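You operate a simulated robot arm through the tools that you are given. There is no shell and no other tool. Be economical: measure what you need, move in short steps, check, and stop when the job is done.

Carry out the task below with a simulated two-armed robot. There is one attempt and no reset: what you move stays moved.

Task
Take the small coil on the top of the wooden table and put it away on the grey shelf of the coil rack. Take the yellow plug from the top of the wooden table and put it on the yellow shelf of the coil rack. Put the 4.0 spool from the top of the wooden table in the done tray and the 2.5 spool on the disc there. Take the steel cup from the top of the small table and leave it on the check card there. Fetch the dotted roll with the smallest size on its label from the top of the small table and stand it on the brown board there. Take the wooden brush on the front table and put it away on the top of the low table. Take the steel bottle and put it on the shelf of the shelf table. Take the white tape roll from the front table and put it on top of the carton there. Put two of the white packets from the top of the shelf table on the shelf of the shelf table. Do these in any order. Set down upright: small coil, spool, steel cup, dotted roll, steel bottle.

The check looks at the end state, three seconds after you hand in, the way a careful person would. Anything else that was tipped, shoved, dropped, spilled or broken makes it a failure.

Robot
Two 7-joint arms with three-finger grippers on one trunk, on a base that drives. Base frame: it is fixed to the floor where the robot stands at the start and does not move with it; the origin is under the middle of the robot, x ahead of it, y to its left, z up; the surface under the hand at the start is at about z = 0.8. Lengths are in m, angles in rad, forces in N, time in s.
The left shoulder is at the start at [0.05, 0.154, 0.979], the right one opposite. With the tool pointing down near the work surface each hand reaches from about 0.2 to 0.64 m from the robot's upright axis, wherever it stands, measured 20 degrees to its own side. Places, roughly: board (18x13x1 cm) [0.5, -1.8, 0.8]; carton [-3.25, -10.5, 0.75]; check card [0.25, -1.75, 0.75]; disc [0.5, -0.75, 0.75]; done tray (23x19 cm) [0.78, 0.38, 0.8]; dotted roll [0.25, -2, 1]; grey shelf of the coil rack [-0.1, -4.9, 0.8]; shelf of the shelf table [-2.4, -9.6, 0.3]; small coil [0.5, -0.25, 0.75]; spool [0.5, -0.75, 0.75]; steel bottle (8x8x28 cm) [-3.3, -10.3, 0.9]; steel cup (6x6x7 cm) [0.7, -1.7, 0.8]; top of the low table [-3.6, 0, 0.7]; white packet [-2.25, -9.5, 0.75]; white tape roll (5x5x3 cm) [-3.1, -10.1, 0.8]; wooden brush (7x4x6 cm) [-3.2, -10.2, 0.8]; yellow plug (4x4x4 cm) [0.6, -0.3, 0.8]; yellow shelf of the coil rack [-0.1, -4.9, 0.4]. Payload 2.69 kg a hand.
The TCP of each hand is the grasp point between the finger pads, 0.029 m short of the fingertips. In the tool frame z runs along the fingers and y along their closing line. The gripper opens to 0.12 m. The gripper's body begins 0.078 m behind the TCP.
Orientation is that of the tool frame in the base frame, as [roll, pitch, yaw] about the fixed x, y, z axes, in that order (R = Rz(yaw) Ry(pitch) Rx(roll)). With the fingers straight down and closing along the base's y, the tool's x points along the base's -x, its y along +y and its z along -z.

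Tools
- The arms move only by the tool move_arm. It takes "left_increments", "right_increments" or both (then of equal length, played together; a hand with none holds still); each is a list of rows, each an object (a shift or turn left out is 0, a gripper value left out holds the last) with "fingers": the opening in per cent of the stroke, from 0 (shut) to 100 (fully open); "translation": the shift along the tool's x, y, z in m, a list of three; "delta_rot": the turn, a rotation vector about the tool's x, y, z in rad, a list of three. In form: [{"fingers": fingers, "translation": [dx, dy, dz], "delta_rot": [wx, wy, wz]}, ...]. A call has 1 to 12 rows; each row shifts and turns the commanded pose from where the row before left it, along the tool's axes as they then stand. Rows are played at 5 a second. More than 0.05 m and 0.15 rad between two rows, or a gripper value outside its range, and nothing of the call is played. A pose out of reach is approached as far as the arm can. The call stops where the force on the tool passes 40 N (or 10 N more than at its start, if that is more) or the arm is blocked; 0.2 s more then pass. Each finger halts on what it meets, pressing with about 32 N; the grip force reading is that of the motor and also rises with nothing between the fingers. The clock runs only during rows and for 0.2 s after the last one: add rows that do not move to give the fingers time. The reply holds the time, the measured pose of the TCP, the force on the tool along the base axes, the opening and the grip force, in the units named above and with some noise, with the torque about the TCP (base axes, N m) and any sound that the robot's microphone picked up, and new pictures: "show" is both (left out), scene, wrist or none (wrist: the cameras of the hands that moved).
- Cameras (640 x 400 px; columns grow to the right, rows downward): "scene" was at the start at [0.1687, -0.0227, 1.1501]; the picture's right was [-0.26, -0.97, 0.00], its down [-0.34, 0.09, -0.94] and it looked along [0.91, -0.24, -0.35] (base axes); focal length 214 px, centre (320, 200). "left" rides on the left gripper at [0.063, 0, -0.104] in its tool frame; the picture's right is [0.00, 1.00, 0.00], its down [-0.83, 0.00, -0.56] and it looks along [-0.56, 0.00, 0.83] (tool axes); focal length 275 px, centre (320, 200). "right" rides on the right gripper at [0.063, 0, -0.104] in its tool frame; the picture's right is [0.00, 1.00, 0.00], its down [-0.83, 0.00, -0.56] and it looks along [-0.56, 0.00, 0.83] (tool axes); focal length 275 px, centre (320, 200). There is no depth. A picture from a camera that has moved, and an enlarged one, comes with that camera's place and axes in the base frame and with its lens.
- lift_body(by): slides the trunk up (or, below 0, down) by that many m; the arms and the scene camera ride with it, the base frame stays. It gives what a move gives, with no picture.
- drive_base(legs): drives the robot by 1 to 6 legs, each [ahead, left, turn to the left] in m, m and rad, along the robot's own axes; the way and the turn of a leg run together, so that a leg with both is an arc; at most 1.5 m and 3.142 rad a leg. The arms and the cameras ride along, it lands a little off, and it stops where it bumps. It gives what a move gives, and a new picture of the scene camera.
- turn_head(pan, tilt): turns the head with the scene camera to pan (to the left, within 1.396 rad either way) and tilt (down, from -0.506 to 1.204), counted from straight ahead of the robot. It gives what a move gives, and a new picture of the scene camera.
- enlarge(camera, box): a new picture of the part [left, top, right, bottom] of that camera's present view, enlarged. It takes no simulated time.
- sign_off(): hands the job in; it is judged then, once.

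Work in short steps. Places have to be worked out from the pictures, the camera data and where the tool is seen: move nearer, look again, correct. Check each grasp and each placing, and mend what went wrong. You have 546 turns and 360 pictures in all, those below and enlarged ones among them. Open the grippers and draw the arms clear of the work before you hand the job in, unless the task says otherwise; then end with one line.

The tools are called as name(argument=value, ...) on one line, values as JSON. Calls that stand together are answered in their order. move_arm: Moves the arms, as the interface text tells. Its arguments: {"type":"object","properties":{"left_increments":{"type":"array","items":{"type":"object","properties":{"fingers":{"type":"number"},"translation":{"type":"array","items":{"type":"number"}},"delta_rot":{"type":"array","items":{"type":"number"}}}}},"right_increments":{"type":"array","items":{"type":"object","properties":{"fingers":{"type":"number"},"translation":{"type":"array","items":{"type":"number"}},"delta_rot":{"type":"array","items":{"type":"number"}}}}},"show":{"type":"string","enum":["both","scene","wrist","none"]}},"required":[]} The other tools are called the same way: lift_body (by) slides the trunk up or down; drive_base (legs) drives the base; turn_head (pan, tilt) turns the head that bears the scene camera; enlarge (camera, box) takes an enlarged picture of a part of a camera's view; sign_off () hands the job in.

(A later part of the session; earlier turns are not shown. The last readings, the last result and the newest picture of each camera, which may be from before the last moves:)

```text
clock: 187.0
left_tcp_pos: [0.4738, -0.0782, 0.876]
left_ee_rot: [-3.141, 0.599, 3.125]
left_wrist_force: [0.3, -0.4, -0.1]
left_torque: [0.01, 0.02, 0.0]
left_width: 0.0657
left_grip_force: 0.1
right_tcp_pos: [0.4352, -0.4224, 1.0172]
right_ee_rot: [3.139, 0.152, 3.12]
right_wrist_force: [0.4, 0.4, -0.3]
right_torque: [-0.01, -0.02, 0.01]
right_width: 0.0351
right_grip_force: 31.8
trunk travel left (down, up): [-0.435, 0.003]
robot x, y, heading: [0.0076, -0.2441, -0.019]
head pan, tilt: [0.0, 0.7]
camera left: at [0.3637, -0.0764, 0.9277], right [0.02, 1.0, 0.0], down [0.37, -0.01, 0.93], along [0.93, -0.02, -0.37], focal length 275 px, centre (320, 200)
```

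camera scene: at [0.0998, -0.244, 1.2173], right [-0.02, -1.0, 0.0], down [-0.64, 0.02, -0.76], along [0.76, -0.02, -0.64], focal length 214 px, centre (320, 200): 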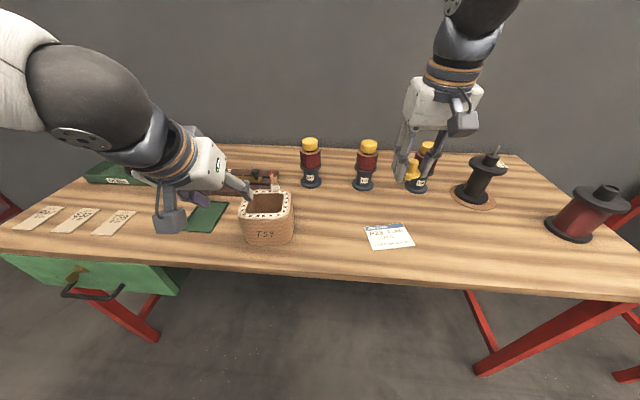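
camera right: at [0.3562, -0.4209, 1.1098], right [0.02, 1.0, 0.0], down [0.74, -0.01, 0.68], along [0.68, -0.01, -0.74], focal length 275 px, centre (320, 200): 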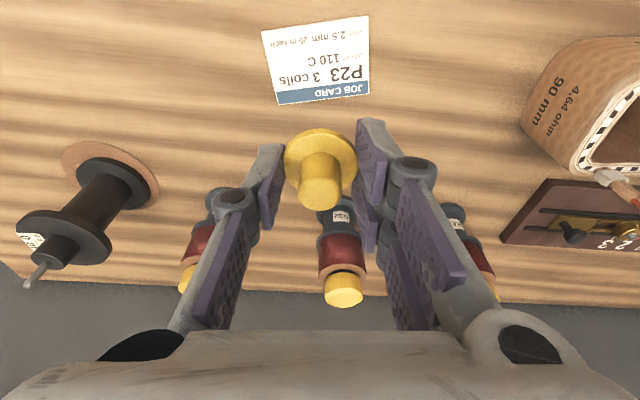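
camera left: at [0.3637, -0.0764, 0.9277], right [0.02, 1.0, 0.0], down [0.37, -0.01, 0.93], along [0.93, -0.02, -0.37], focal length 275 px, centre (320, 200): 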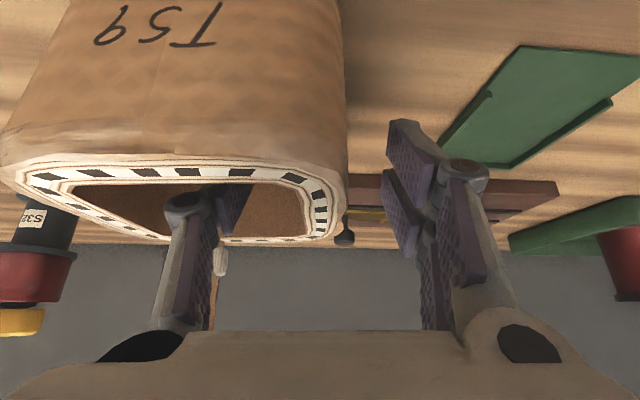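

Inner finger is inside the coil. Shift 4 mm and close.

move_arm(left_increments=[{"translation": [0, 0.004, 0]}, {"fingers": 30}, {"fingers": 10}, {"fingers": 0}, {"fingers": 0}], show="wrist")

```text
clock: 188.2
left_tcp_pos: [0.4737, -0.0764, 0.8788]
left_ee_rot: [-3.14, 0.598, 3.127]
left_wrist_force: [0.2, -1.8, -0.8]
left_torque: [-0.21, 0.05, 0.03]
left_width: 0.0195
left_grip_force: 32.3
right_tcp_pos: [0.4348, -0.423, 1.0173]
right_ee_rot: [-3.141, 0.153, 3.121]
right_wrist_force: [0.2, 0.4, 0.0]
right_torque: [0.0, -0.01, 0.0]
right_width: 0.0352
right_grip_force: 32.1
trunk travel left (down, up): [-0.435, 0.003]
robot x, y, heading: [0.0056, -0.2427, -0.027]
head pan, tilt: [0.0, 0.7]
camera left: at [0.3629, -0.073, 0.9284], right [0.02, 1.0, 0.0], down [0.37, -0.01, 0.93], along [0.93, -0.02, -0.37], focal length 275 px, centre (320, 200)
```

left: 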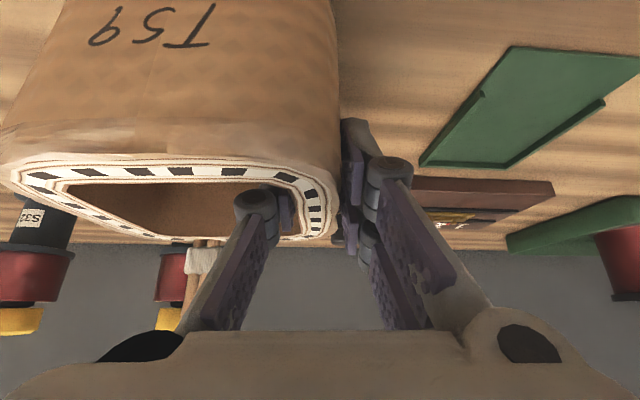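

Wall gripped (19.5 mm). Lift vertically.

move_arm(left_increments=[{"translation": [-0.0113, 0, -0.0165]}, {"translation": [-0.0226, 0, -0.033]}, {"translation": [-0.0226, 0, -0.033]}, {"translation": [-0.02, 0, -0.033]}], show="both")

```text
clock: 189.2
left_tcp_pos: [0.4698, -0.0748, 1.0179]
left_ee_rot: [-3.14, 0.599, 3.126]
left_wrist_force: [-0.5, 0.0, -5.5]
left_torque: [0.28, 0.01, -0.01]
left_width: 0.0197
left_grip_force: 32.0
right_tcp_pos: [0.4357, -0.4223, 1.0174]
right_ee_rot: [-3.14, 0.151, 3.119]
right_wrist_force: [0.6, 0.5, 0.4]
right_torque: [0.0, 0.0, 0.02]
right_width: 0.035
right_grip_force: 31.8
trunk travel left (down, up): [-0.435, 0.003]
robot x, y, heading: [0.0075, -0.2448, -0.02]
head pan, tilt: [0.0, 0.7]
camera scene: at [0.0994, -0.2433, 1.2175], right [-0.02, -1.0, 0.0], down [-0.64, 0.01, -0.77], along [0.77, -0.02, -0.64], focal length 214 px, centre (320, 200)
camera left: at [0.3597, -0.0716, 1.0684], right [0.02, 1.0, 0.0], down [0.37, -0.01, 0.93], along [0.93, -0.02, -0.37], focal length 275 px, centre (320, 200)
```

scene: 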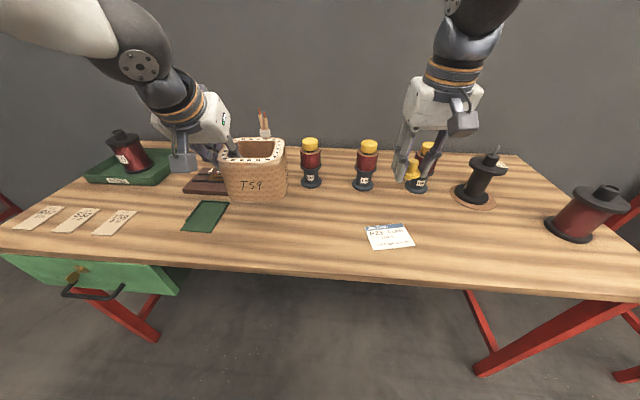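
left: 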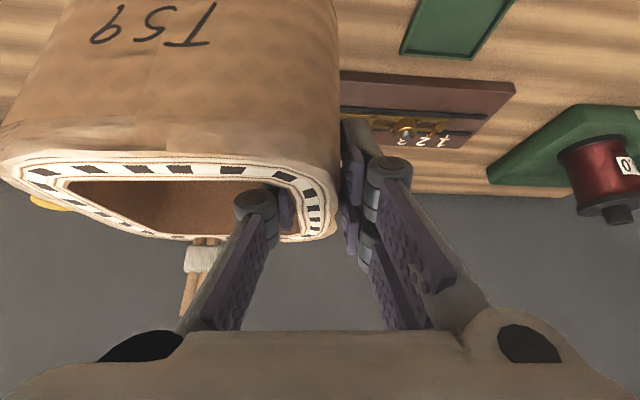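

Coil held level (~0.56 kg). Drive to the rack: back out, then along −y in steps.

drive_base(legs=[[-0.97, 0, 0.02], [0, -1.45, 0], [0, -1.45, 0], [0, -1.35, 0]])

turn_head(pan=-0.25, tilt=0.45)

```text
clock: 226.4
left_tcp_pos: [-0.5138, -4.3207, 1.0162]
left_ee_rot: [-3.139, 0.599, -3.14]
left_wrist_force: [-1.2, 0.3, -5.1]
left_torque: [0.25, 0.06, 0.0]
left_width: 0.0199
left_grip_force: 32.6
right_tcp_pos: [-0.5445, -4.6687, 1.0167]
right_ee_rot: [-3.139, 0.152, 3.135]
right_wrist_force: [-0.2, 0.1, 0.4]
right_torque: [0.01, 0.01, 0.0]
right_width: 0.0348
right_grip_force: 32.3
trunk travel left (down, up): [-0.435, 0.003]
robot x, y, heading: [-0.9745, -4.4992, -0.01]
head pan, tilt: [0.0, 0.7]
camera scene: at [-0.8826, -4.4952, 1.2173], right [-0.01, -1.0, 0.0], down [-0.64, 0.0, -0.76], along [0.76, -0.01, -0.64], focal length 214 px, centre (320, 200)
```

scene: 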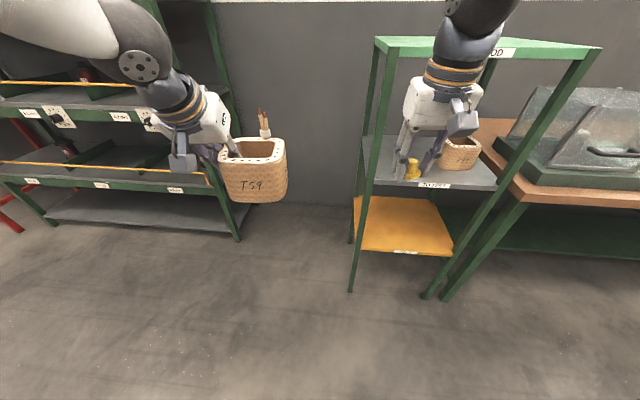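

```text
clock: 227.2
left_tcp_pos: [-0.5137, -4.3206, 1.0173]
left_ee_rot: [-3.139, 0.599, -3.14]
left_wrist_force: [-0.1, 1.1, -5.9]
left_torque: [0.27, 0.03, 0.02]
left_width: 0.0198
left_grip_force: 31.8
right_tcp_pos: [-0.5444, -4.6679, 1.0168]
right_ee_rot: [-3.14, 0.152, 3.136]
right_wrist_force: [0.9, -0.3, 0.3]
right_torque: [-0.01, 0.01, 0.01]
right_width: 0.0349
right_grip_force: 31.7
trunk travel left (down, up): [-0.435, 0.003]
robot x, y, heading: [-0.9762, -4.4935, -0.004]
head pan, tilt: [-0.25, 0.45]
camera scene: at [-0.8786, -4.5178, 1.2395], right [-0.25, -0.97, 0.0], down [-0.42, 0.11, -0.9], along [0.87, -0.23, -0.44], focal length 214 px, centre (320, 200)
```

scene: 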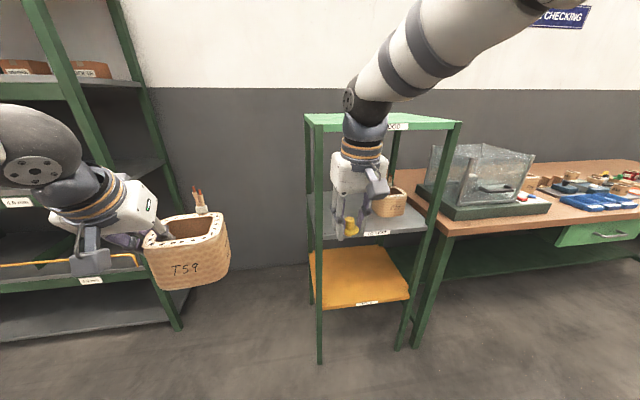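

I see the rack: the existing coil is at the right, free space at the left. I'll pull the right hand back so it won't touch the rack, drive right, and look again.

move_arm(right_increments=[{"translation": [0.04, -0.02, -0.006]}, {"translation": [0.04, -0.02, -0.006]}, {"translation": [0.04, -0.02, -0.006]}, {"translation": [0.04, -0.02, -0.006]}], show="none")

drive_base(legs=[[0, -0.47, 0]])

turn_head(pan=0.1, tilt=0.5)

```text
clock: 228.2
left_tcp_pos: [-0.5146, -4.3202, 1.0175]
left_ee_rot: [-3.139, 0.6, -3.141]
left_wrist_force: [-0.7, 0.1, -5.3]
left_torque: [0.28, 0.02, 0.01]
left_width: 0.0201
left_grip_force: 32.2
right_tcp_pos: [-0.7072, -4.7469, 1.0163]
right_ee_rot: [-3.138, 0.154, 3.135]
right_wrist_force: [0.2, 0.4, -1.1]
right_torque: [0.01, 0.0, 0.02]
right_width: 0.0348
right_grip_force: 31.8
trunk travel left (down, up): [-0.435, 0.003]
robot x, y, heading: [-0.9749, -4.4946, -0.005]
head pan, tilt: [-0.25, 0.45]
```

```text
clock: 232.3
left_tcp_pos: [-0.5176, -4.7821, 1.0173]
left_ee_rot: [-3.139, 0.599, -3.131]
left_wrist_force: [-0.1, 0.0, -4.8]
left_torque: [0.26, 0.05, 0.04]
left_width: 0.0197
left_grip_force: 32.0
right_tcp_pos: [-0.7059, -5.2112, 1.0167]
right_ee_rot: [-3.14, 0.153, -3.138]
right_wrist_force: [-0.6, -0.6, 0.0]
right_torque: [0.02, -0.02, -0.02]
right_width: 0.0352
right_grip_force: 31.8
trunk travel left (down, up): [-0.435, 0.003]
robot x, y, heading: [-0.974, -4.9653, 0.01]
head pan, tilt: [-0.25, 0.45]
camera scene: at [-0.8797, -4.9842, 1.2395], right [-0.25, -0.97, 0.0], down [-0.42, 0.11, -0.9], along [0.87, -0.22, -0.44], focal length 214 px, centre (320, 200)
```

scene: 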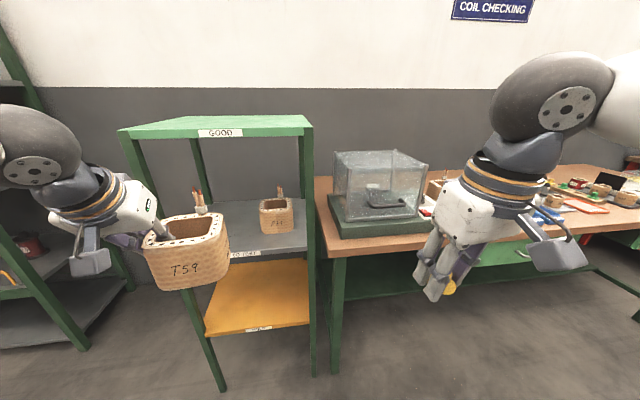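

```text
clock: 233.1
left_tcp_pos: [-0.5173, -4.7832, 1.0166]
left_ee_rot: [-3.14, 0.599, -3.133]
left_wrist_force: [1.0, 0.4, -5.7]
left_torque: [0.26, 0.07, 0.0]
left_width: 0.0196
left_grip_force: 31.9
right_tcp_pos: [-0.7046, -5.2113, 1.0176]
right_ee_rot: [3.141, 0.152, -3.14]
right_wrist_force: [0.5, -0.3, 0.1]
right_torque: [0.02, 0.0, -0.01]
right_width: 0.0352
right_grip_force: 31.3
trunk travel left (down, up): [-0.435, 0.003]
robot x, y, heading: [-0.9754, -4.9631, 0.001]
head pan, tilt: [0.099, 0.499]
camera scene: at [-0.8782, -4.9524, 1.2351], right [0.1, -0.99, 0.0], down [-0.48, -0.05, -0.88], along [0.87, 0.09, -0.48], focal length 214 px, centre (320, 200)
```

scene: 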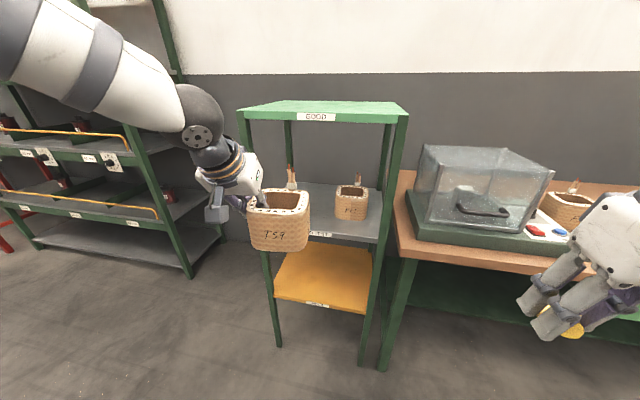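

Rack mapped: grey shelf z≈0.78, front edge x≈−0.30; the existing coil spans y −4.94…−5.06. My target is coil centre (−0.20,−4.835). Lower the left hand in front of the rack first.

move_arm(left_increments=[{"translation": [0.0207, -0.003, 0.0303]}, {"translation": [0.0207, -0.003, 0.0303]}, {"translation": [0.0207, -0.003, 0.0303]}], show="none")

drive_base(legs=[[0.2, 0, 0]])

enlarge(camera="left", box=[0, 0, 640, 400])

```text
clock: 233.9
left_tcp_pos: [-0.5167, -4.7939, 0.9053]
left_ee_rot: [-3.141, 0.598, -3.131]
left_wrist_force: [-0.1, -0.1, -5.4]
left_torque: [0.27, 0.01, -0.03]
left_width: 0.0197
left_grip_force: 32.3
right_tcp_pos: [-0.7055, -5.2112, 1.0157]
right_ee_rot: [-3.138, 0.151, -3.139]
right_wrist_force: [-0.1, 0.1, 0.2]
right_torque: [-0.02, 0.0, -0.04]
right_width: 0.0352
right_grip_force: 31.5
trunk travel left (down, up): [-0.435, 0.003]
robot x, y, heading: [-0.9772, -4.9637, 0.007]
head pan, tilt: [0.099, 0.499]
```

```text
clock: 235.5
left_tcp_pos: [-0.3173, -4.7902, 0.907]
left_ee_rot: [-3.141, 0.599, -3.126]
left_wrist_force: [-0.4, 0.2, -6.2]
left_torque: [0.29, 0.05, -0.01]
left_width: 0.0199
left_grip_force: 31.8
right_tcp_pos: [-0.5032, -5.2091, 1.0164]
right_ee_rot: [-3.14, 0.15, -3.133]
right_wrist_force: [-0.4, 0.8, 0.0]
right_torque: [-0.03, 0.04, -0.01]
right_width: 0.035
right_grip_force: 32.1
trunk travel left (down, up): [-0.435, 0.003]
robot x, y, heading: [-0.7753, -4.9622, 0.007]
head pan, tilt: [0.099, 0.499]
camera scene: at [-0.6771, -4.951, 1.235], right [0.11, -0.99, 0.0], down [-0.48, -0.05, -0.88], along [0.87, 0.09, -0.48], focal length 214 px, centre (320, 200)
```

scene: 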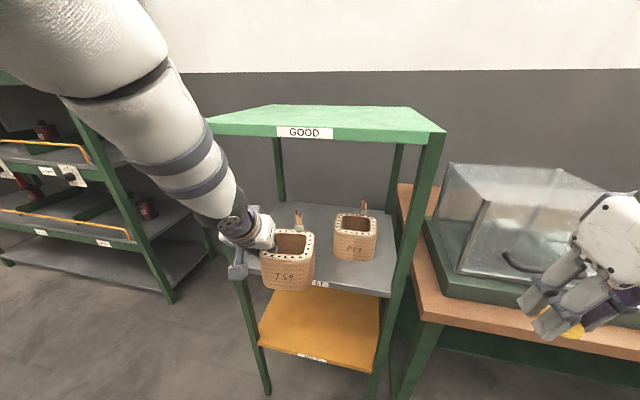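

```text
1.00 times, centred on (320, 200) of left (not enlarged: the box is as wide or as high as the picture)
camera zoom: at [-0.4283, -4.7905, 0.9571], right [-0.01, 1.0, 0.0], down [0.37, 0.0, 0.93], along [0.93, 0.01, -0.37], focal length 275 px, centre (320, 200)
```

zoom: 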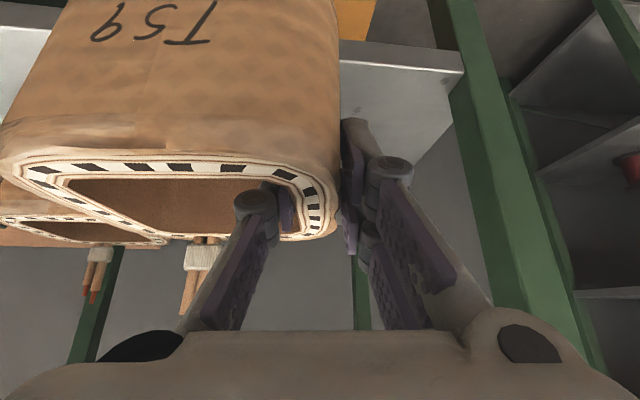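

Clearances look good. Advance 11.5 cm horizontally into the shelf.

move_arm(left_increments=[{"translation": [-0.0317, 0, 0.0217]}, {"translation": [-0.0317, 0, 0.0217]}, {"translation": [-0.0317, 0, 0.0217]}], show="both")

```text
clock: 236.3
left_tcp_pos: [-0.2008, -4.7867, 0.9064]
left_ee_rot: [-3.14, 0.598, -3.128]
left_wrist_force: [0.1, 0.0, -5.4]
left_torque: [0.27, 0.1, -0.04]
left_width: 0.0199
left_grip_force: 31.9
right_tcp_pos: [-0.5037, -5.2078, 1.0172]
right_ee_rot: [-3.139, 0.15, -3.133]
right_wrist_force: [0.4, 0.0, 0.1]
right_torque: [-0.01, 0.01, 0.0]
right_width: 0.0349
right_grip_force: 32.3
trunk travel left (down, up): [-0.435, 0.003]
robot x, y, heading: [-0.7752, -4.9608, 0.007]
head pan, tilt: [0.099, 0.499]
camera scene: at [-0.6768, -4.9508, 1.2349], right [0.11, -0.99, 0.0], down [-0.48, -0.05, -0.88], along [0.87, 0.09, -0.48], focal length 214 px, centre (320, 200)
camera left: at [-0.3115, -4.7878, 0.9573], right [-0.01, 1.0, 0.0], down [0.38, 0.0, 0.93], along [0.93, 0.01, -0.38], focal length 275 px, centre (320, 200)
```

scene: 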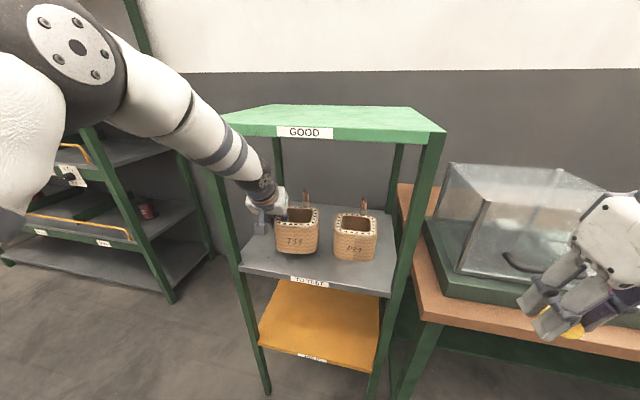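
left: 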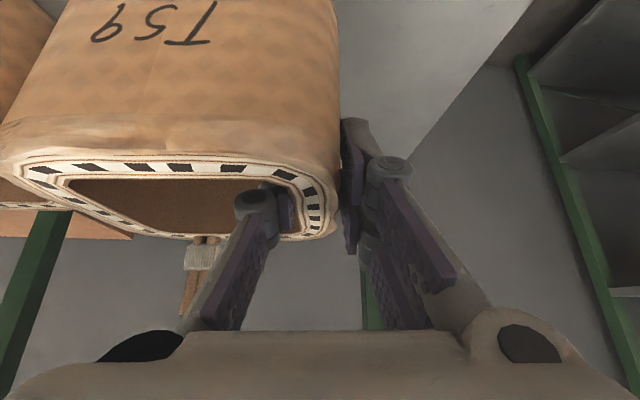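

Coil is over the grey shelf with a gap to the other one. Lowering gently.

move_arm(left_increments=[{"translation": [0.007, 0, 0.0105]}, {"translation": [0.007, 0, 0.0105]}], show="none")

move_arm(left_increments=[{"translation": [0.0022, 0, 0.0033]}, {"translation": [0.0022, 0, 0.0033]}], show="none")

move_arm(left_increments=[{"translation": [0.0017, 0, 0.0025]}, {"translation": [0.0017, 0, 0.0025]}], show="scene")

```text
clock: 236.9
left_tcp_pos: [-0.2022, -4.7865, 0.8809]
left_ee_rot: [-3.139, 0.597, -3.126]
left_wrist_force: [0.6, -0.3, -5.4]
left_torque: [0.24, 0.04, -0.02]
left_width: 0.0199
left_grip_force: 31.7
right_tcp_pos: [-0.5039, -5.2096, 1.0164]
right_ee_rot: [-3.14, 0.153, -3.133]
right_wrist_force: [-0.5, -0.2, -0.4]
right_torque: [-0.01, 0.02, 0.0]
right_width: 0.0349
right_grip_force: 32.4
trunk travel left (down, up): [-0.435, 0.003]
robot x, y, heading: [-0.7763, -4.9628, 0.009]
head pan, tilt: [0.099, 0.499]
```

```text
clock: 237.5
left_tcp_pos: [-0.2013, -4.7869, 0.8777]
left_ee_rot: [-3.139, 0.608, -3.126]
left_wrist_force: [1.4, 4.0, 13.3]
left_torque: [0.16, 0.73, -0.08]
left_width: 0.0199
left_grip_force: 32.6
right_tcp_pos: [-0.5042, -5.2096, 1.0187]
right_ee_rot: [-3.14, 0.155, -3.132]
right_wrist_force: [-0.2, 0.2, -0.4]
right_torque: [-0.03, -0.02, -0.02]
right_width: 0.0348
right_grip_force: 31.7
trunk travel left (down, up): [-0.435, 0.003]
robot x, y, heading: [-0.776, -4.9596, 0.006]
head pan, tilt: [0.099, 0.499]
```

```text
clock: 238.1
left_tcp_pos: [-0.2027, -4.788, 0.8715]
left_ee_rot: [-3.139, 0.608, -3.127]
left_wrist_force: [0.7, 4.5, 29.0]
left_torque: [0.17, -0.39, 0.05]
left_width: 0.02
left_grip_force: 32.0
right_tcp_pos: [-0.5049, -5.2091, 1.0181]
right_ee_rot: [-3.14, 0.155, -3.133]
right_wrist_force: [0.8, -0.1, -0.3]
right_torque: [-0.01, 0.02, -0.02]
right_width: 0.0349
right_grip_force: 32.5
trunk travel left (down, up): [-0.435, 0.003]
robot x, y, heading: [-0.7763, -4.9623, 0.003]
head pan, tilt: [0.099, 0.499]
camera scene: at [-0.6806, -4.9511, 1.2355], right [0.11, -0.99, 0.0], down [-0.47, -0.05, -0.88], along [0.87, 0.09, -0.48], focal length 214 px, centre (320, 200)
```

scene: 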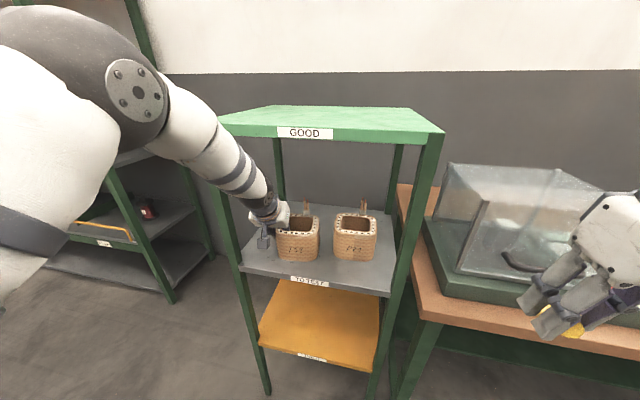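

Shelf contact. Ease up slightly, release, and withdraw along the tool axis.

move_arm(left_increments=[{"translation": [-0.0022, 0, -0.0033]}, {"fingers": 40}, {"fingers": 50}, {"translation": [0, 0, -0.035]}, {"translation": [0, 0, -0.035]}, {"translation": [0.01, 0, -0.035]}], show="both")

```text
clock: 239.5
left_tcp_pos: [-0.2728, -4.7868, 0.9509]
left_ee_rot: [-3.14, 0.601, -3.126]
left_wrist_force: [-0.8, 0.7, 0.2]
left_torque: [-0.01, 0.02, -0.02]
left_width: 0.0601
left_grip_force: 0.1
right_tcp_pos: [-0.5048, -5.2086, 1.017]
right_ee_rot: [-3.14, 0.153, -3.133]
right_wrist_force: [0.4, 0.1, -0.4]
right_torque: [0.02, -0.05, -0.01]
right_width: 0.035
right_grip_force: 32.9
trunk travel left (down, up): [-0.435, 0.003]
robot x, y, heading: [-0.7766, -4.9635, 0.005]
head pan, tilt: [0.099, 0.499]
camera scene: at [-0.6791, -4.9511, 1.2353], right [0.11, -0.99, 0.0], down [-0.48, -0.05, -0.88], along [0.87, 0.09, -0.48], focal length 214 px, centre (320, 200)
camera left: at [-0.3839, -4.7886, 1.0031], right [-0.01, 1.0, 0.0], down [0.37, 0.0, 0.93], along [0.93, 0.01, -0.37], focal length 275 px, centre (320, 200)
```

scene: 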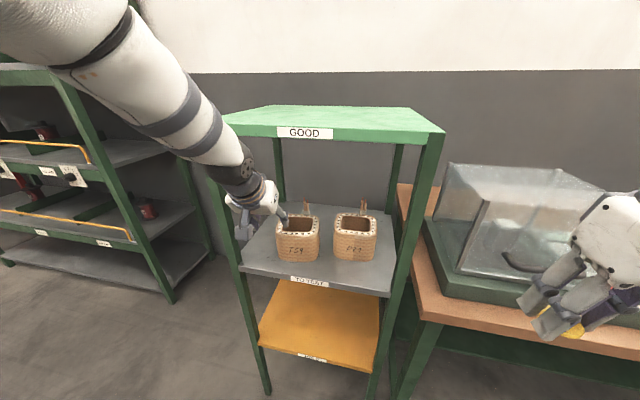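
left: 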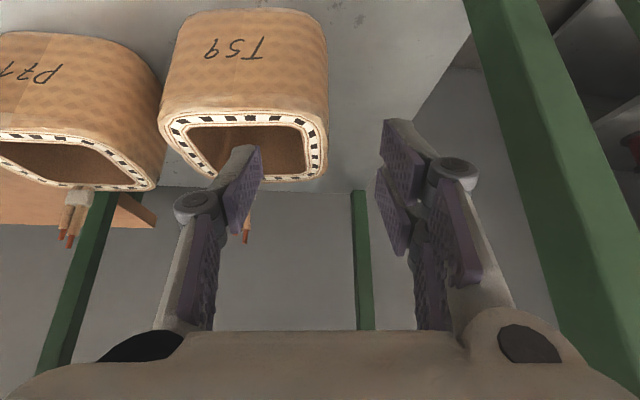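

The coil stands upright on the grey shelf. Withdraw the left hand and back off.

move_arm(left_increments=[{"translation": [0.033, 0, -0.0226]}, {"translation": [0.033, 0, -0.0226]}, {"translation": [0.033, 0, -0.0226]}, {"translation": [0.033, 0, -0.0226], "fingers": 100}], show="none")

drive_base(legs=[[-0.25, 0, 0], [0, 0.25, 0]])

lift_body(by=-0.38)

```text
clock: 240.5
left_tcp_pos: [-0.3514, -4.7914, 0.9506]
left_ee_rot: [-3.139, 0.599, -3.125]
left_wrist_force: [0.7, -0.5, -0.6]
left_torque: [-0.05, -0.01, 0.02]
left_width: 0.1201
left_grip_force: 0.1
left hand out of reach, approached as far as the arm can: row 3, 4
right_tcp_pos: [-0.504, -5.2093, 1.0157]
right_ee_rot: [-3.139, 0.152, -3.134]
right_wrist_force: [-0.8, -0.7, -0.2]
right_torque: [-0.02, -0.01, 0.03]
right_width: 0.035
right_grip_force: 31.8
trunk travel left (down, up): [-0.435, 0.003]
robot x, y, heading: [-0.7764, -4.9632, 0.008]
head pan, tilt: [0.099, 0.499]
```

```text
clock: 244.4
left_tcp_pos: [-0.6041, -4.5466, 0.951]
left_ee_rot: [-3.139, 0.598, -3.128]
left_wrist_force: [-0.7, 0.4, 0.6]
left_torque: [0.02, 0.0, 0.0]
left_width: 0.12
left_grip_force: 0.1
right_tcp_pos: [-0.7557, -4.9648, 1.0169]
right_ee_rot: [-3.14, 0.151, -3.133]
right_wrist_force: [-0.4, 0.4, -0.9]
right_torque: [-0.03, 0.01, 0.03]
right_width: 0.0349
right_grip_force: 31.6
trunk travel left (down, up): [-0.435, 0.003]
robot x, y, heading: [-1.0321, -4.7187, 0.009]
head pan, tilt: [0.099, 0.499]
camera scene: at [-0.9295, -4.7068, 1.2351], right [0.1, -0.99, 0.0], down [-0.48, -0.05, -0.88], along [0.87, 0.09, -0.48], focal length 214 px, centre (320, 200)
```

scene: 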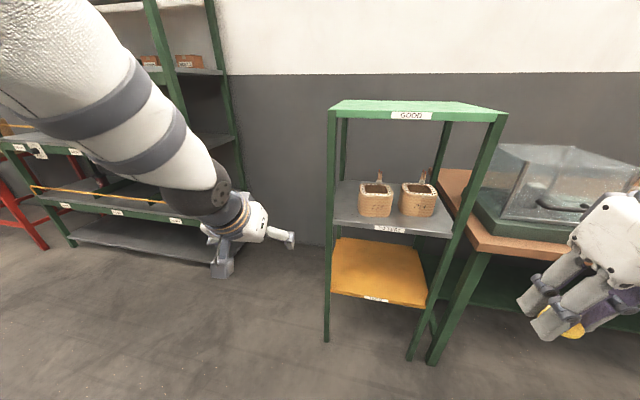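

```text
clock: 248.1
left_tcp_pos: [-0.6557, -4.5472, 0.3182]
left_ee_rot: [3.138, -0.073, -3.129]
left_wrist_force: [0.2, -0.2, -0.1]
left_torque: [0.01, 0.02, 0.02]
left_width: 0.1203
left_grip_force: 0.1
right_tcp_pos: [-0.7301, -4.9645, 0.6063]
right_ee_rot: [-3.14, 0.032, -3.136]
right_wrist_force: [-0.8, -0.5, -0.4]
right_torque: [0.03, 0.01, -0.01]
right_width: 0.0349
right_grip_force: 31.3
trunk travel left (down, up): [-0.055, 0.383]
robot x, y, heading: [-1.0296, -4.7156, 0.003]
head pan, tilt: [0.099, 0.499]
```

Trunk lowered; right hand with the plug at z≈0.61. Tilt it forward about 0.9 rad.

move_arm(right_increments=[{"delta_rot": [0, -0.15, 0]}, {"delta_rot": [0, -0.15, 0]}, {"delta_rot": [0, -0.15, 0]}, {"delta_rot": [0, -0.15, 0]}, {"delta_rot": [0, -0.15, 0]}, {"delta_rot": [0, -0.15, 0]}], show="both")

```text
clock: 249.5
left_tcp_pos: [-0.6567, -4.5484, 0.3191]
left_ee_rot: [3.137, -0.074, -3.131]
left_wrist_force: [0.0, -0.9, 0.0]
left_torque: [-0.01, 0.0, 0.0]
left_width: 0.12
left_grip_force: 0.1
right_tcp_pos: [-0.6382, -4.9976, 0.7449]
right_ee_rot: [-3.139, 0.929, -3.131]
right_wrist_force: [0.8, -0.4, -0.1]
right_torque: [-0.02, -0.01, -0.02]
right_width: 0.0351
right_grip_force: 31.9
right hand out of reach, approached as far as the arm can: row 1, 2, 3, 4, 5, 6
trunk travel left (down, up): [-0.055, 0.383]
robot x, y, heading: [-1.0277, -4.719, 0.007]
head pan, tilt: [0.099, 0.499]
camera scene: at [-0.7627, -4.7063, 0.8186], right [0.1, -0.99, 0.0], down [-0.48, -0.05, -0.88], along [0.87, 0.09, -0.48], focal length 214 px, centre (320, 200)
camera right: at [-0.7598, -4.9986, 0.7551], right [-0.01, 1.0, -0.01], down [0.05, 0.01, 1.0], along [1.0, 0.01, -0.05], focal length 275 px, centre (320, 200)
```

scene: 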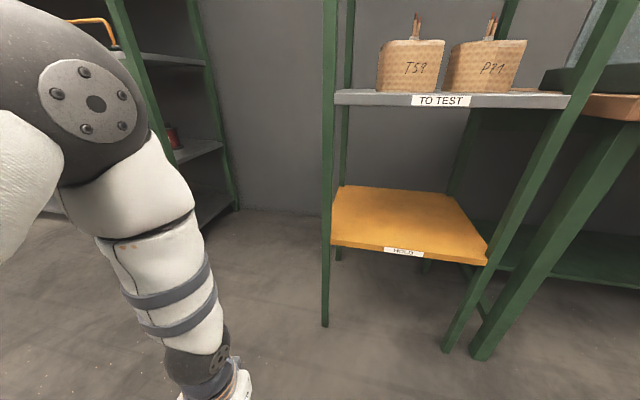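
right: 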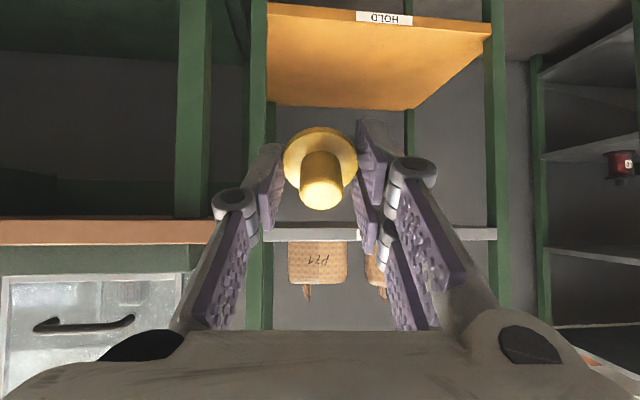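

The yellow shelf is at z≈0.42, front x≈−0.30. Move the plug hand forward and down in front of it, reducing the tilt.

move_arm(right_increments=[{"translation": [0.006, 0.012, 0.0435]}, {"translation": [0.006, 0.012, 0.0435]}, {"translation": [0.006, 0.012, 0.0435]}, {"translation": [0.006, 0.012, 0.0435]}, {"translation": [0.006, 0.012, 0.0435]}, {"delta_rot": [0, 0.15, 0]}, {"delta_rot": [0, 0.15, 0]}], show="both")

```text
clock: 251.1
left_tcp_pos: [-0.6556, -4.5488, 0.3185]
left_ee_rot: [3.139, -0.073, -3.129]
left_wrist_force: [-0.1, 0.9, 0.5]
left_torque: [0.02, -0.01, 0.02]
left_width: 0.1199
left_grip_force: 0.0
right_tcp_pos: [-0.472, -4.9397, 0.6043]
right_ee_rot: [-3.139, 0.627, -3.132]
right_wrist_force: [-0.1, 0.4, -1.3]
right_torque: [-0.01, -0.02, 0.02]
right_width: 0.0349
right_grip_force: 32.1
right hand out of reach, approached as far as the arm can: row 1, 2
trunk travel left (down, up): [-0.055, 0.383]
robot x, y, heading: [-1.0271, -4.7168, 0.007]
head pan, tilt: [0.099, 0.499]
camera scene: at [-0.7628, -4.7063, 0.8186], right [0.1, -0.99, 0.0], down [-0.48, -0.05, -0.88], along [0.87, 0.09, -0.48], focal length 214 px, centre (320, 200)
camera right: at [-0.5839, -4.9413, 0.65], right [-0.01, 1.0, 0.0], down [0.34, 0.01, 0.94], along [0.94, 0.01, -0.34], focal length 275 px, centre (320, 200)
```

scene: 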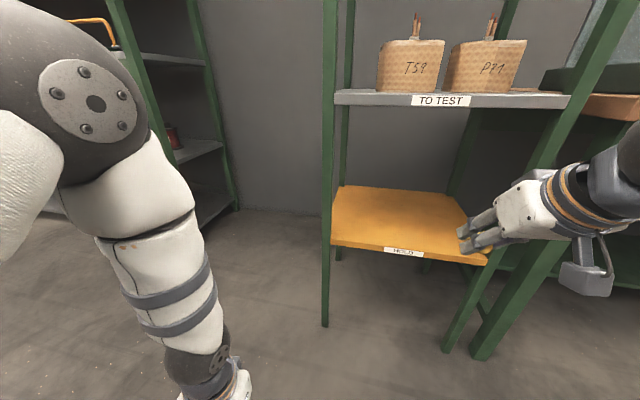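
right: 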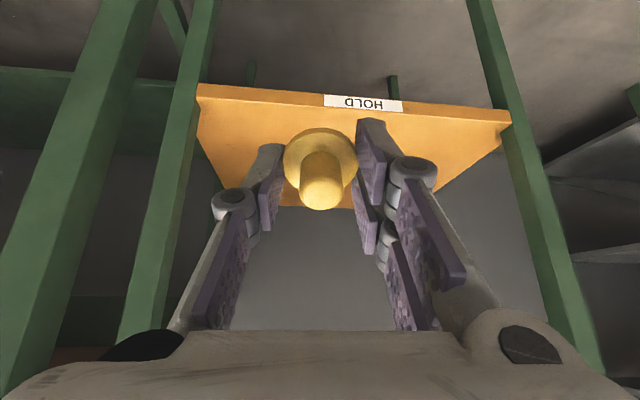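

Lower to z≈0.52 in front of the shelf, then drive forward 16 cm.

move_arm(right_increments=[{"translation": [0.0245, 0.01, 0.034]}, {"translation": [0.0245, 0.01, 0.034]}], show="none")

drive_base(legs=[[0.16, 0, 0]])

enlarge(camera="right", box=[0, 0, 640, 400])

```text
clock: 251.7
left_tcp_pos: [-0.6575, -4.5478, 0.3182]
left_ee_rot: [3.14, -0.073, -3.131]
left_wrist_force: [-0.2, 0.6, -0.6]
left_torque: [0.04, -0.03, 0.01]
left_width: 0.1198
left_grip_force: 0.2
right_tcp_pos: [-0.4714, -4.923, 0.5195]
right_ee_rot: [-3.14, 0.63, -3.137]
right_wrist_force: [-0.4, 0.4, -0.1]
right_torque: [0.01, 0.01, 0.03]
right_width: 0.0349
right_grip_force: 32.0
trunk travel left (down, up): [-0.055, 0.383]
robot x, y, heading: [-1.0286, -4.716, 0.002]
head pan, tilt: [0.099, 0.499]
```

```text
clock: 253.1
left_tcp_pos: [-0.4952, -4.5473, 0.3177]
left_ee_rot: [3.136, -0.073, -3.131]
left_wrist_force: [0.7, -1.0, 0.6]
left_torque: [-0.02, -0.03, 0.03]
left_width: 0.12
left_grip_force: 0.1
right_tcp_pos: [-0.3114, -4.9209, 0.5199]
right_ee_rot: [-3.138, 0.63, -3.133]
right_wrist_force: [-0.4, 0.2, 0.3]
right_torque: [-0.01, -0.01, 0.02]
right_width: 0.0352
right_grip_force: 31.5
trunk travel left (down, up): [-0.055, 0.383]
robot x, y, heading: [-0.8665, -4.7155, 0.003]
head pan, tilt: [0.099, 0.499]
camera scene: at [-0.6023, -4.7054, 0.8186], right [0.1, -0.99, 0.0], down [-0.48, -0.05, -0.88], along [0.87, 0.09, -0.48], focal length 214 px, centre (320, 200)
```

scene: 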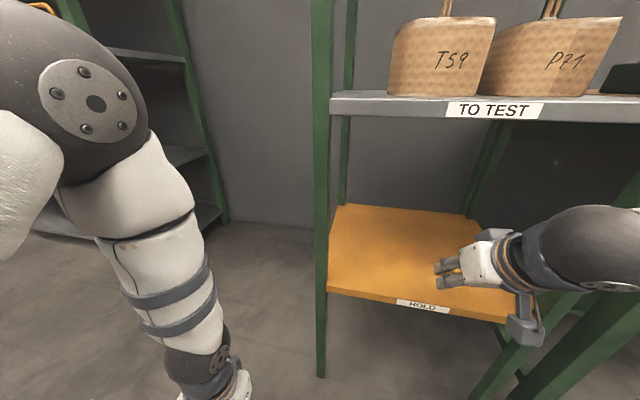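

```text
1.00 times, centred on (320, 200) of right (not enlarged: the box is as wide or as high as the picture)
camera zoom: at [-0.424, -4.9226, 0.5657], right [-0.01, 1.0, 0.0], down [0.34, 0.01, 0.94], along [0.94, 0.01, -0.34], focal length 275 px, centre (320, 200)
```

zoom: 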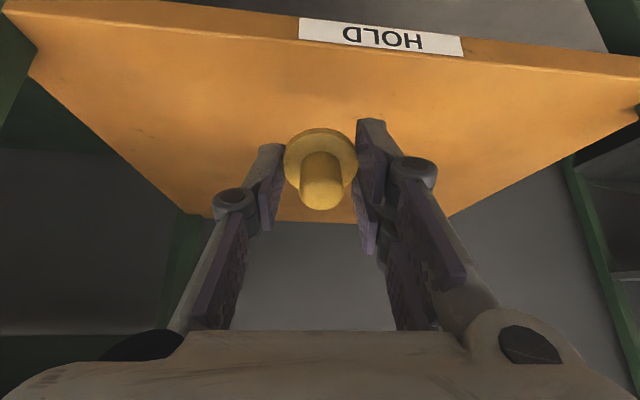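

Advance over the shelf.

move_arm(right_increments=[{"translation": [-0.0212, 0.003, 0.0262]}, {"translation": [-0.0212, 0.003, 0.0262]}, {"translation": [-0.0212, 0.003, 0.0262]}, {"translation": [-0.0212, 0.003, 0.0262]}, {"delta_rot": [0, 0.15, 0]}], show="both")

```text
clock: 254.3
left_tcp_pos: [-0.4953, -4.5473, 0.3184]
left_ee_rot: [3.138, -0.073, -3.13]
left_wrist_force: [-0.4, -0.7, -0.4]
left_torque: [-0.02, 0.02, 0.0]
left_width: 0.1199
left_grip_force: 0.0
right_tcp_pos: [-0.1811, -4.9096, 0.484]
right_ee_rot: [-3.14, 0.481, -3.133]
right_wrist_force: [0.3, -0.2, 0.8]
right_torque: [0.02, -0.01, -0.03]
right_width: 0.0351
right_grip_force: 32.3
trunk travel left (down, up): [-0.055, 0.383]
robot x, y, heading: [-0.8652, -4.7154, 0.005]
head pan, tilt: [0.099, 0.499]
camera scene: at [-0.6022, -4.7054, 0.8186], right [0.1, -0.99, 0.0], down [-0.48, -0.05, -0.88], along [0.87, 0.09, -0.48], focal length 214 px, centre (320, 200)
camera right: at [-0.2846, -4.9096, 0.5466], right [-0.01, 1.0, 0.0], down [0.48, 0.01, 0.88], along [0.88, 0.01, -0.48], focal length 275 px, centre (320, 200)
```

scene: 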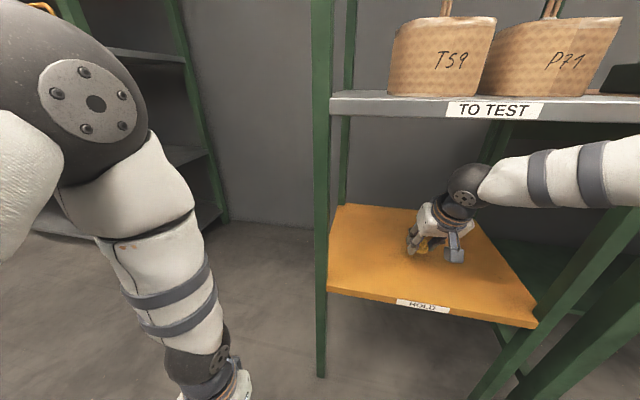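
right: 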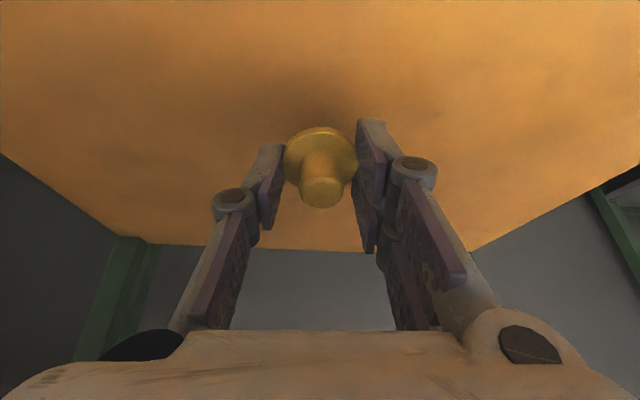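

Room is sufficient; straighten nearly to the grasp angle so the plug sits flat, then lower.

move_arm(right_increments=[{"delta_rot": [0, 0.15, 0]}, {"delta_rot": [0, 0.15, 0]}, {"translation": [0.001, 0, 0.01]}], show="scene")

move_arm(right_increments=[{"translation": [0.001, 0, 0.006]}, {"translation": [0.0, 0, 0.003]}], show="none")

```text
clock: 255.1
left_tcp_pos: [-0.4955, -4.5481, 0.3189]
left_ee_rot: [3.137, -0.073, -3.131]
left_wrist_force: [-0.1, -0.4, 0.5]
left_torque: [0.0, -0.01, -0.02]
left_width: 0.1199
left_grip_force: 0.0
right_tcp_pos: [-0.1814, -4.909, 0.4757]
right_ee_rot: [-3.138, 0.178, -3.136]
right_wrist_force: [-0.8, -0.5, -0.4]
right_torque: [0.05, -0.03, 0.05]
right_width: 0.0352
right_grip_force: 32.4
trunk travel left (down, up): [-0.055, 0.383]
robot x, y, heading: [-0.8669, -4.7157, 0.005]
head pan, tilt: [0.099, 0.499]
camera scene: at [-0.6023, -4.7054, 0.8186], right [0.1, -0.99, 0.0], down [-0.48, -0.05, -0.88], along [0.87, 0.09, -0.48], focal length 214 px, centre (320, 200)
```

scene: 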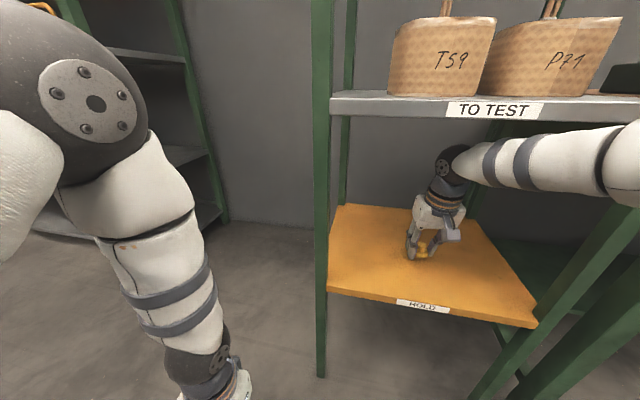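

```text
clock: 255.7
left_tcp_pos: [-0.495, -4.5479, 0.3195]
left_ee_rot: [3.14, -0.074, -3.13]
left_wrist_force: [0.2, 0.1, -0.4]
left_torque: [-0.03, 0.01, -0.02]
left_width: 0.1196
left_grip_force: 0.0
right_tcp_pos: [-0.1815, -4.9083, 0.4658]
right_ee_rot: [-3.14, 0.182, -3.136]
right_wrist_force: [-1.7, 1.6, 3.0]
right_torque: [0.04, 0.05, 0.04]
right_width: 0.0352
right_grip_force: 31.6
trunk travel left (down, up): [-0.055, 0.383]
robot x, y, heading: [-0.8658, -4.7161, 0.005]
head pan, tilt: [0.099, 0.499]
```

Contact begins at z≈0.466. A tiny bit more, then release and withdraw.

move_arm(right_increments=[{"translation": [0.0, 0, 0.002]}, {"fingers": 40}, {"fingers": 60}, {"translation": [-0.005, 0, -0.04]}, {"delta_rot": [0, -0.15, 0]}, {"delta_rot": [0, -0.15, 0]}, {"delta_rot": [0, -0.15, 0]}], show="both")

```text
clock: 257.3
left_tcp_pos: [-0.4944, -4.5469, 0.3192]
left_ee_rot: [3.139, -0.073, -3.131]
left_wrist_force: [-0.1, -0.1, 0.1]
left_torque: [0.02, 0.01, 0.01]
left_width: 0.1201
left_grip_force: 0.0
right_tcp_pos: [-0.1827, -4.9077, 0.5059]
right_ee_rot: [3.141, 0.633, -3.134]
right_wrist_force: [-0.3, 0.6, 0.3]
right_torque: [0.02, 0.0, -0.03]
right_width: 0.0719
right_grip_force: 0.1
trunk travel left (down, up): [-0.055, 0.383]
robot x, y, heading: [-0.8683, -4.7185, 0.008]
head pan, tilt: [0.099, 0.499]
camera scene: at [-0.6023, -4.7053, 0.8187], right [0.1, -0.99, 0.0], down [-0.48, -0.05, -0.88], along [0.87, 0.09, -0.48], focal length 214 px, centre (320, 200)
camera right: at [-0.2944, -4.9085, 0.5511], right [-0.01, 1.0, 0.0], down [0.34, 0.01, 0.94], along [0.94, 0.01, -0.34], focal length 275 px, centre (320, 200)
```

scene: 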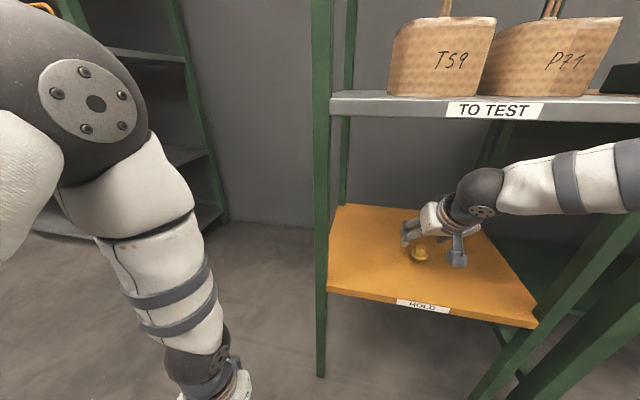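
right: 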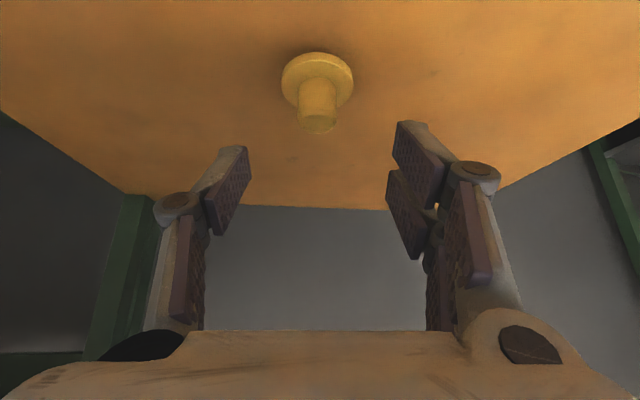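

The plug stands on the yellow shelf. Back straight out, then raise the trunk.

drive_base(legs=[[-0.4, 0, 0]])

lift_body(by=0.33)

turn_head(pan=-1.2, tilt=0.2)

```text
clock: 259.8
left_tcp_pos: [-0.8934, -4.5492, 0.3183]
left_ee_rot: [3.138, -0.075, -3.129]
left_wrist_force: [0.6, -0.2, 0.7]
left_torque: [0.02, -0.02, -0.01]
left_width: 0.12
left_grip_force: 0.1
right_tcp_pos: [-0.5796, -4.9094, 0.5039]
right_ee_rot: [-3.139, 0.63, -3.13]
right_wrist_force: [0.6, 0.5, 0.7]
right_torque: [0.01, -0.03, 0.01]
right_width: 0.0718
right_grip_force: 0.1
trunk travel left (down, up): [-0.055, 0.383]
robot x, y, heading: [-1.2647, -4.7251, 0.008]
head pan, tilt: [0.099, 0.499]
camera scene: at [-1.0006, -4.7074, 0.8186], right [0.11, -0.99, 0.0], down [-0.48, -0.05, -0.88], along [0.87, 0.09, -0.48], focal length 214 px, centre (320, 200)
```

scene: 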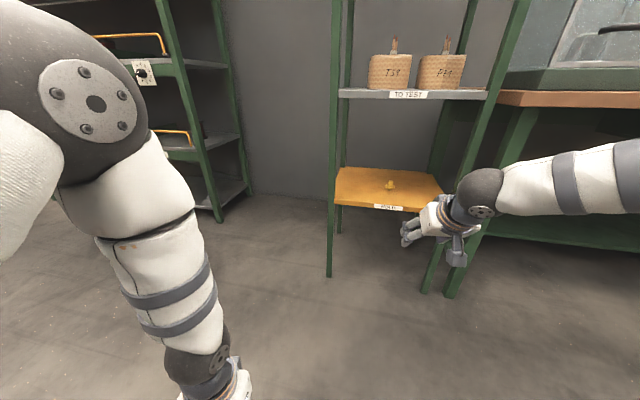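

```text
clock: 263.1
left_tcp_pos: [-0.8943, -4.5498, 0.6481]
left_ee_rot: [3.138, -0.075, -3.125]
left_wrist_force: [0.7, -0.2, 0.0]
left_torque: [0.0, 0.0, 0.0]
left_width: 0.1199
left_grip_force: 0.1
right_tcp_pos: [-0.5812, -4.9094, 0.8335]
right_ee_rot: [-3.14, 0.631, -3.131]
right_wrist_force: [-0.4, 0.2, -0.6]
right_torque: [-0.01, -0.01, -0.01]
right_width: 0.0722
right_grip_force: 0.1
trunk travel left (down, up): [-0.385, 0.053]
robot x, y, heading: [-1.2703, -4.7156, 0.005]
head pan, tilt: [0.099, 0.499]
```

```text
clock: 264.5
left_tcp_pos: [-0.894, -4.5476, 0.6482]
left_ee_rot: [3.139, -0.073, -3.127]
left_wrist_force: [0.5, -0.3, -0.3]
left_torque: [0.03, -0.03, 0.04]
left_width: 0.12
left_grip_force: 0.1
right_tcp_pos: [-0.5818, -4.9087, 0.8337]
right_ee_rot: [-3.139, 0.632, -3.131]
right_wrist_force: [-0.9, 0.2, -0.3]
right_torque: [0.02, 0.0, 0.0]
right_width: 0.0719
right_grip_force: 0.0
trunk travel left (down, up): [-0.385, 0.053]
robot x, y, heading: [-1.2666, -4.7176, 0.005]
head pan, tilt: [-1.201, 0.201]
camera scene: at [-1.1718, -4.8045, 1.2065], right [-0.93, -0.37, 0.0], down [-0.07, 0.19, -0.98], along [0.36, -0.91, -0.2], focal length 214 px, centre (320, 200)
```

scene: 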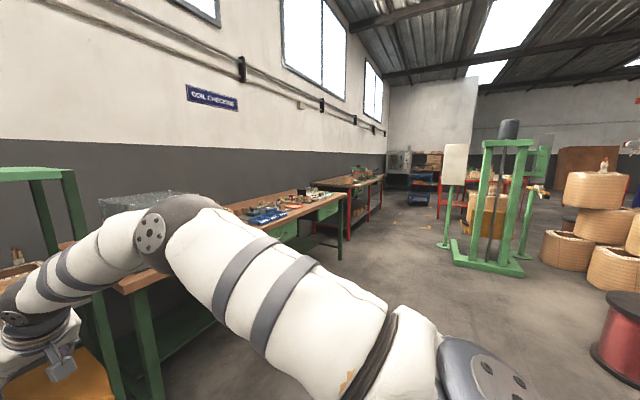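

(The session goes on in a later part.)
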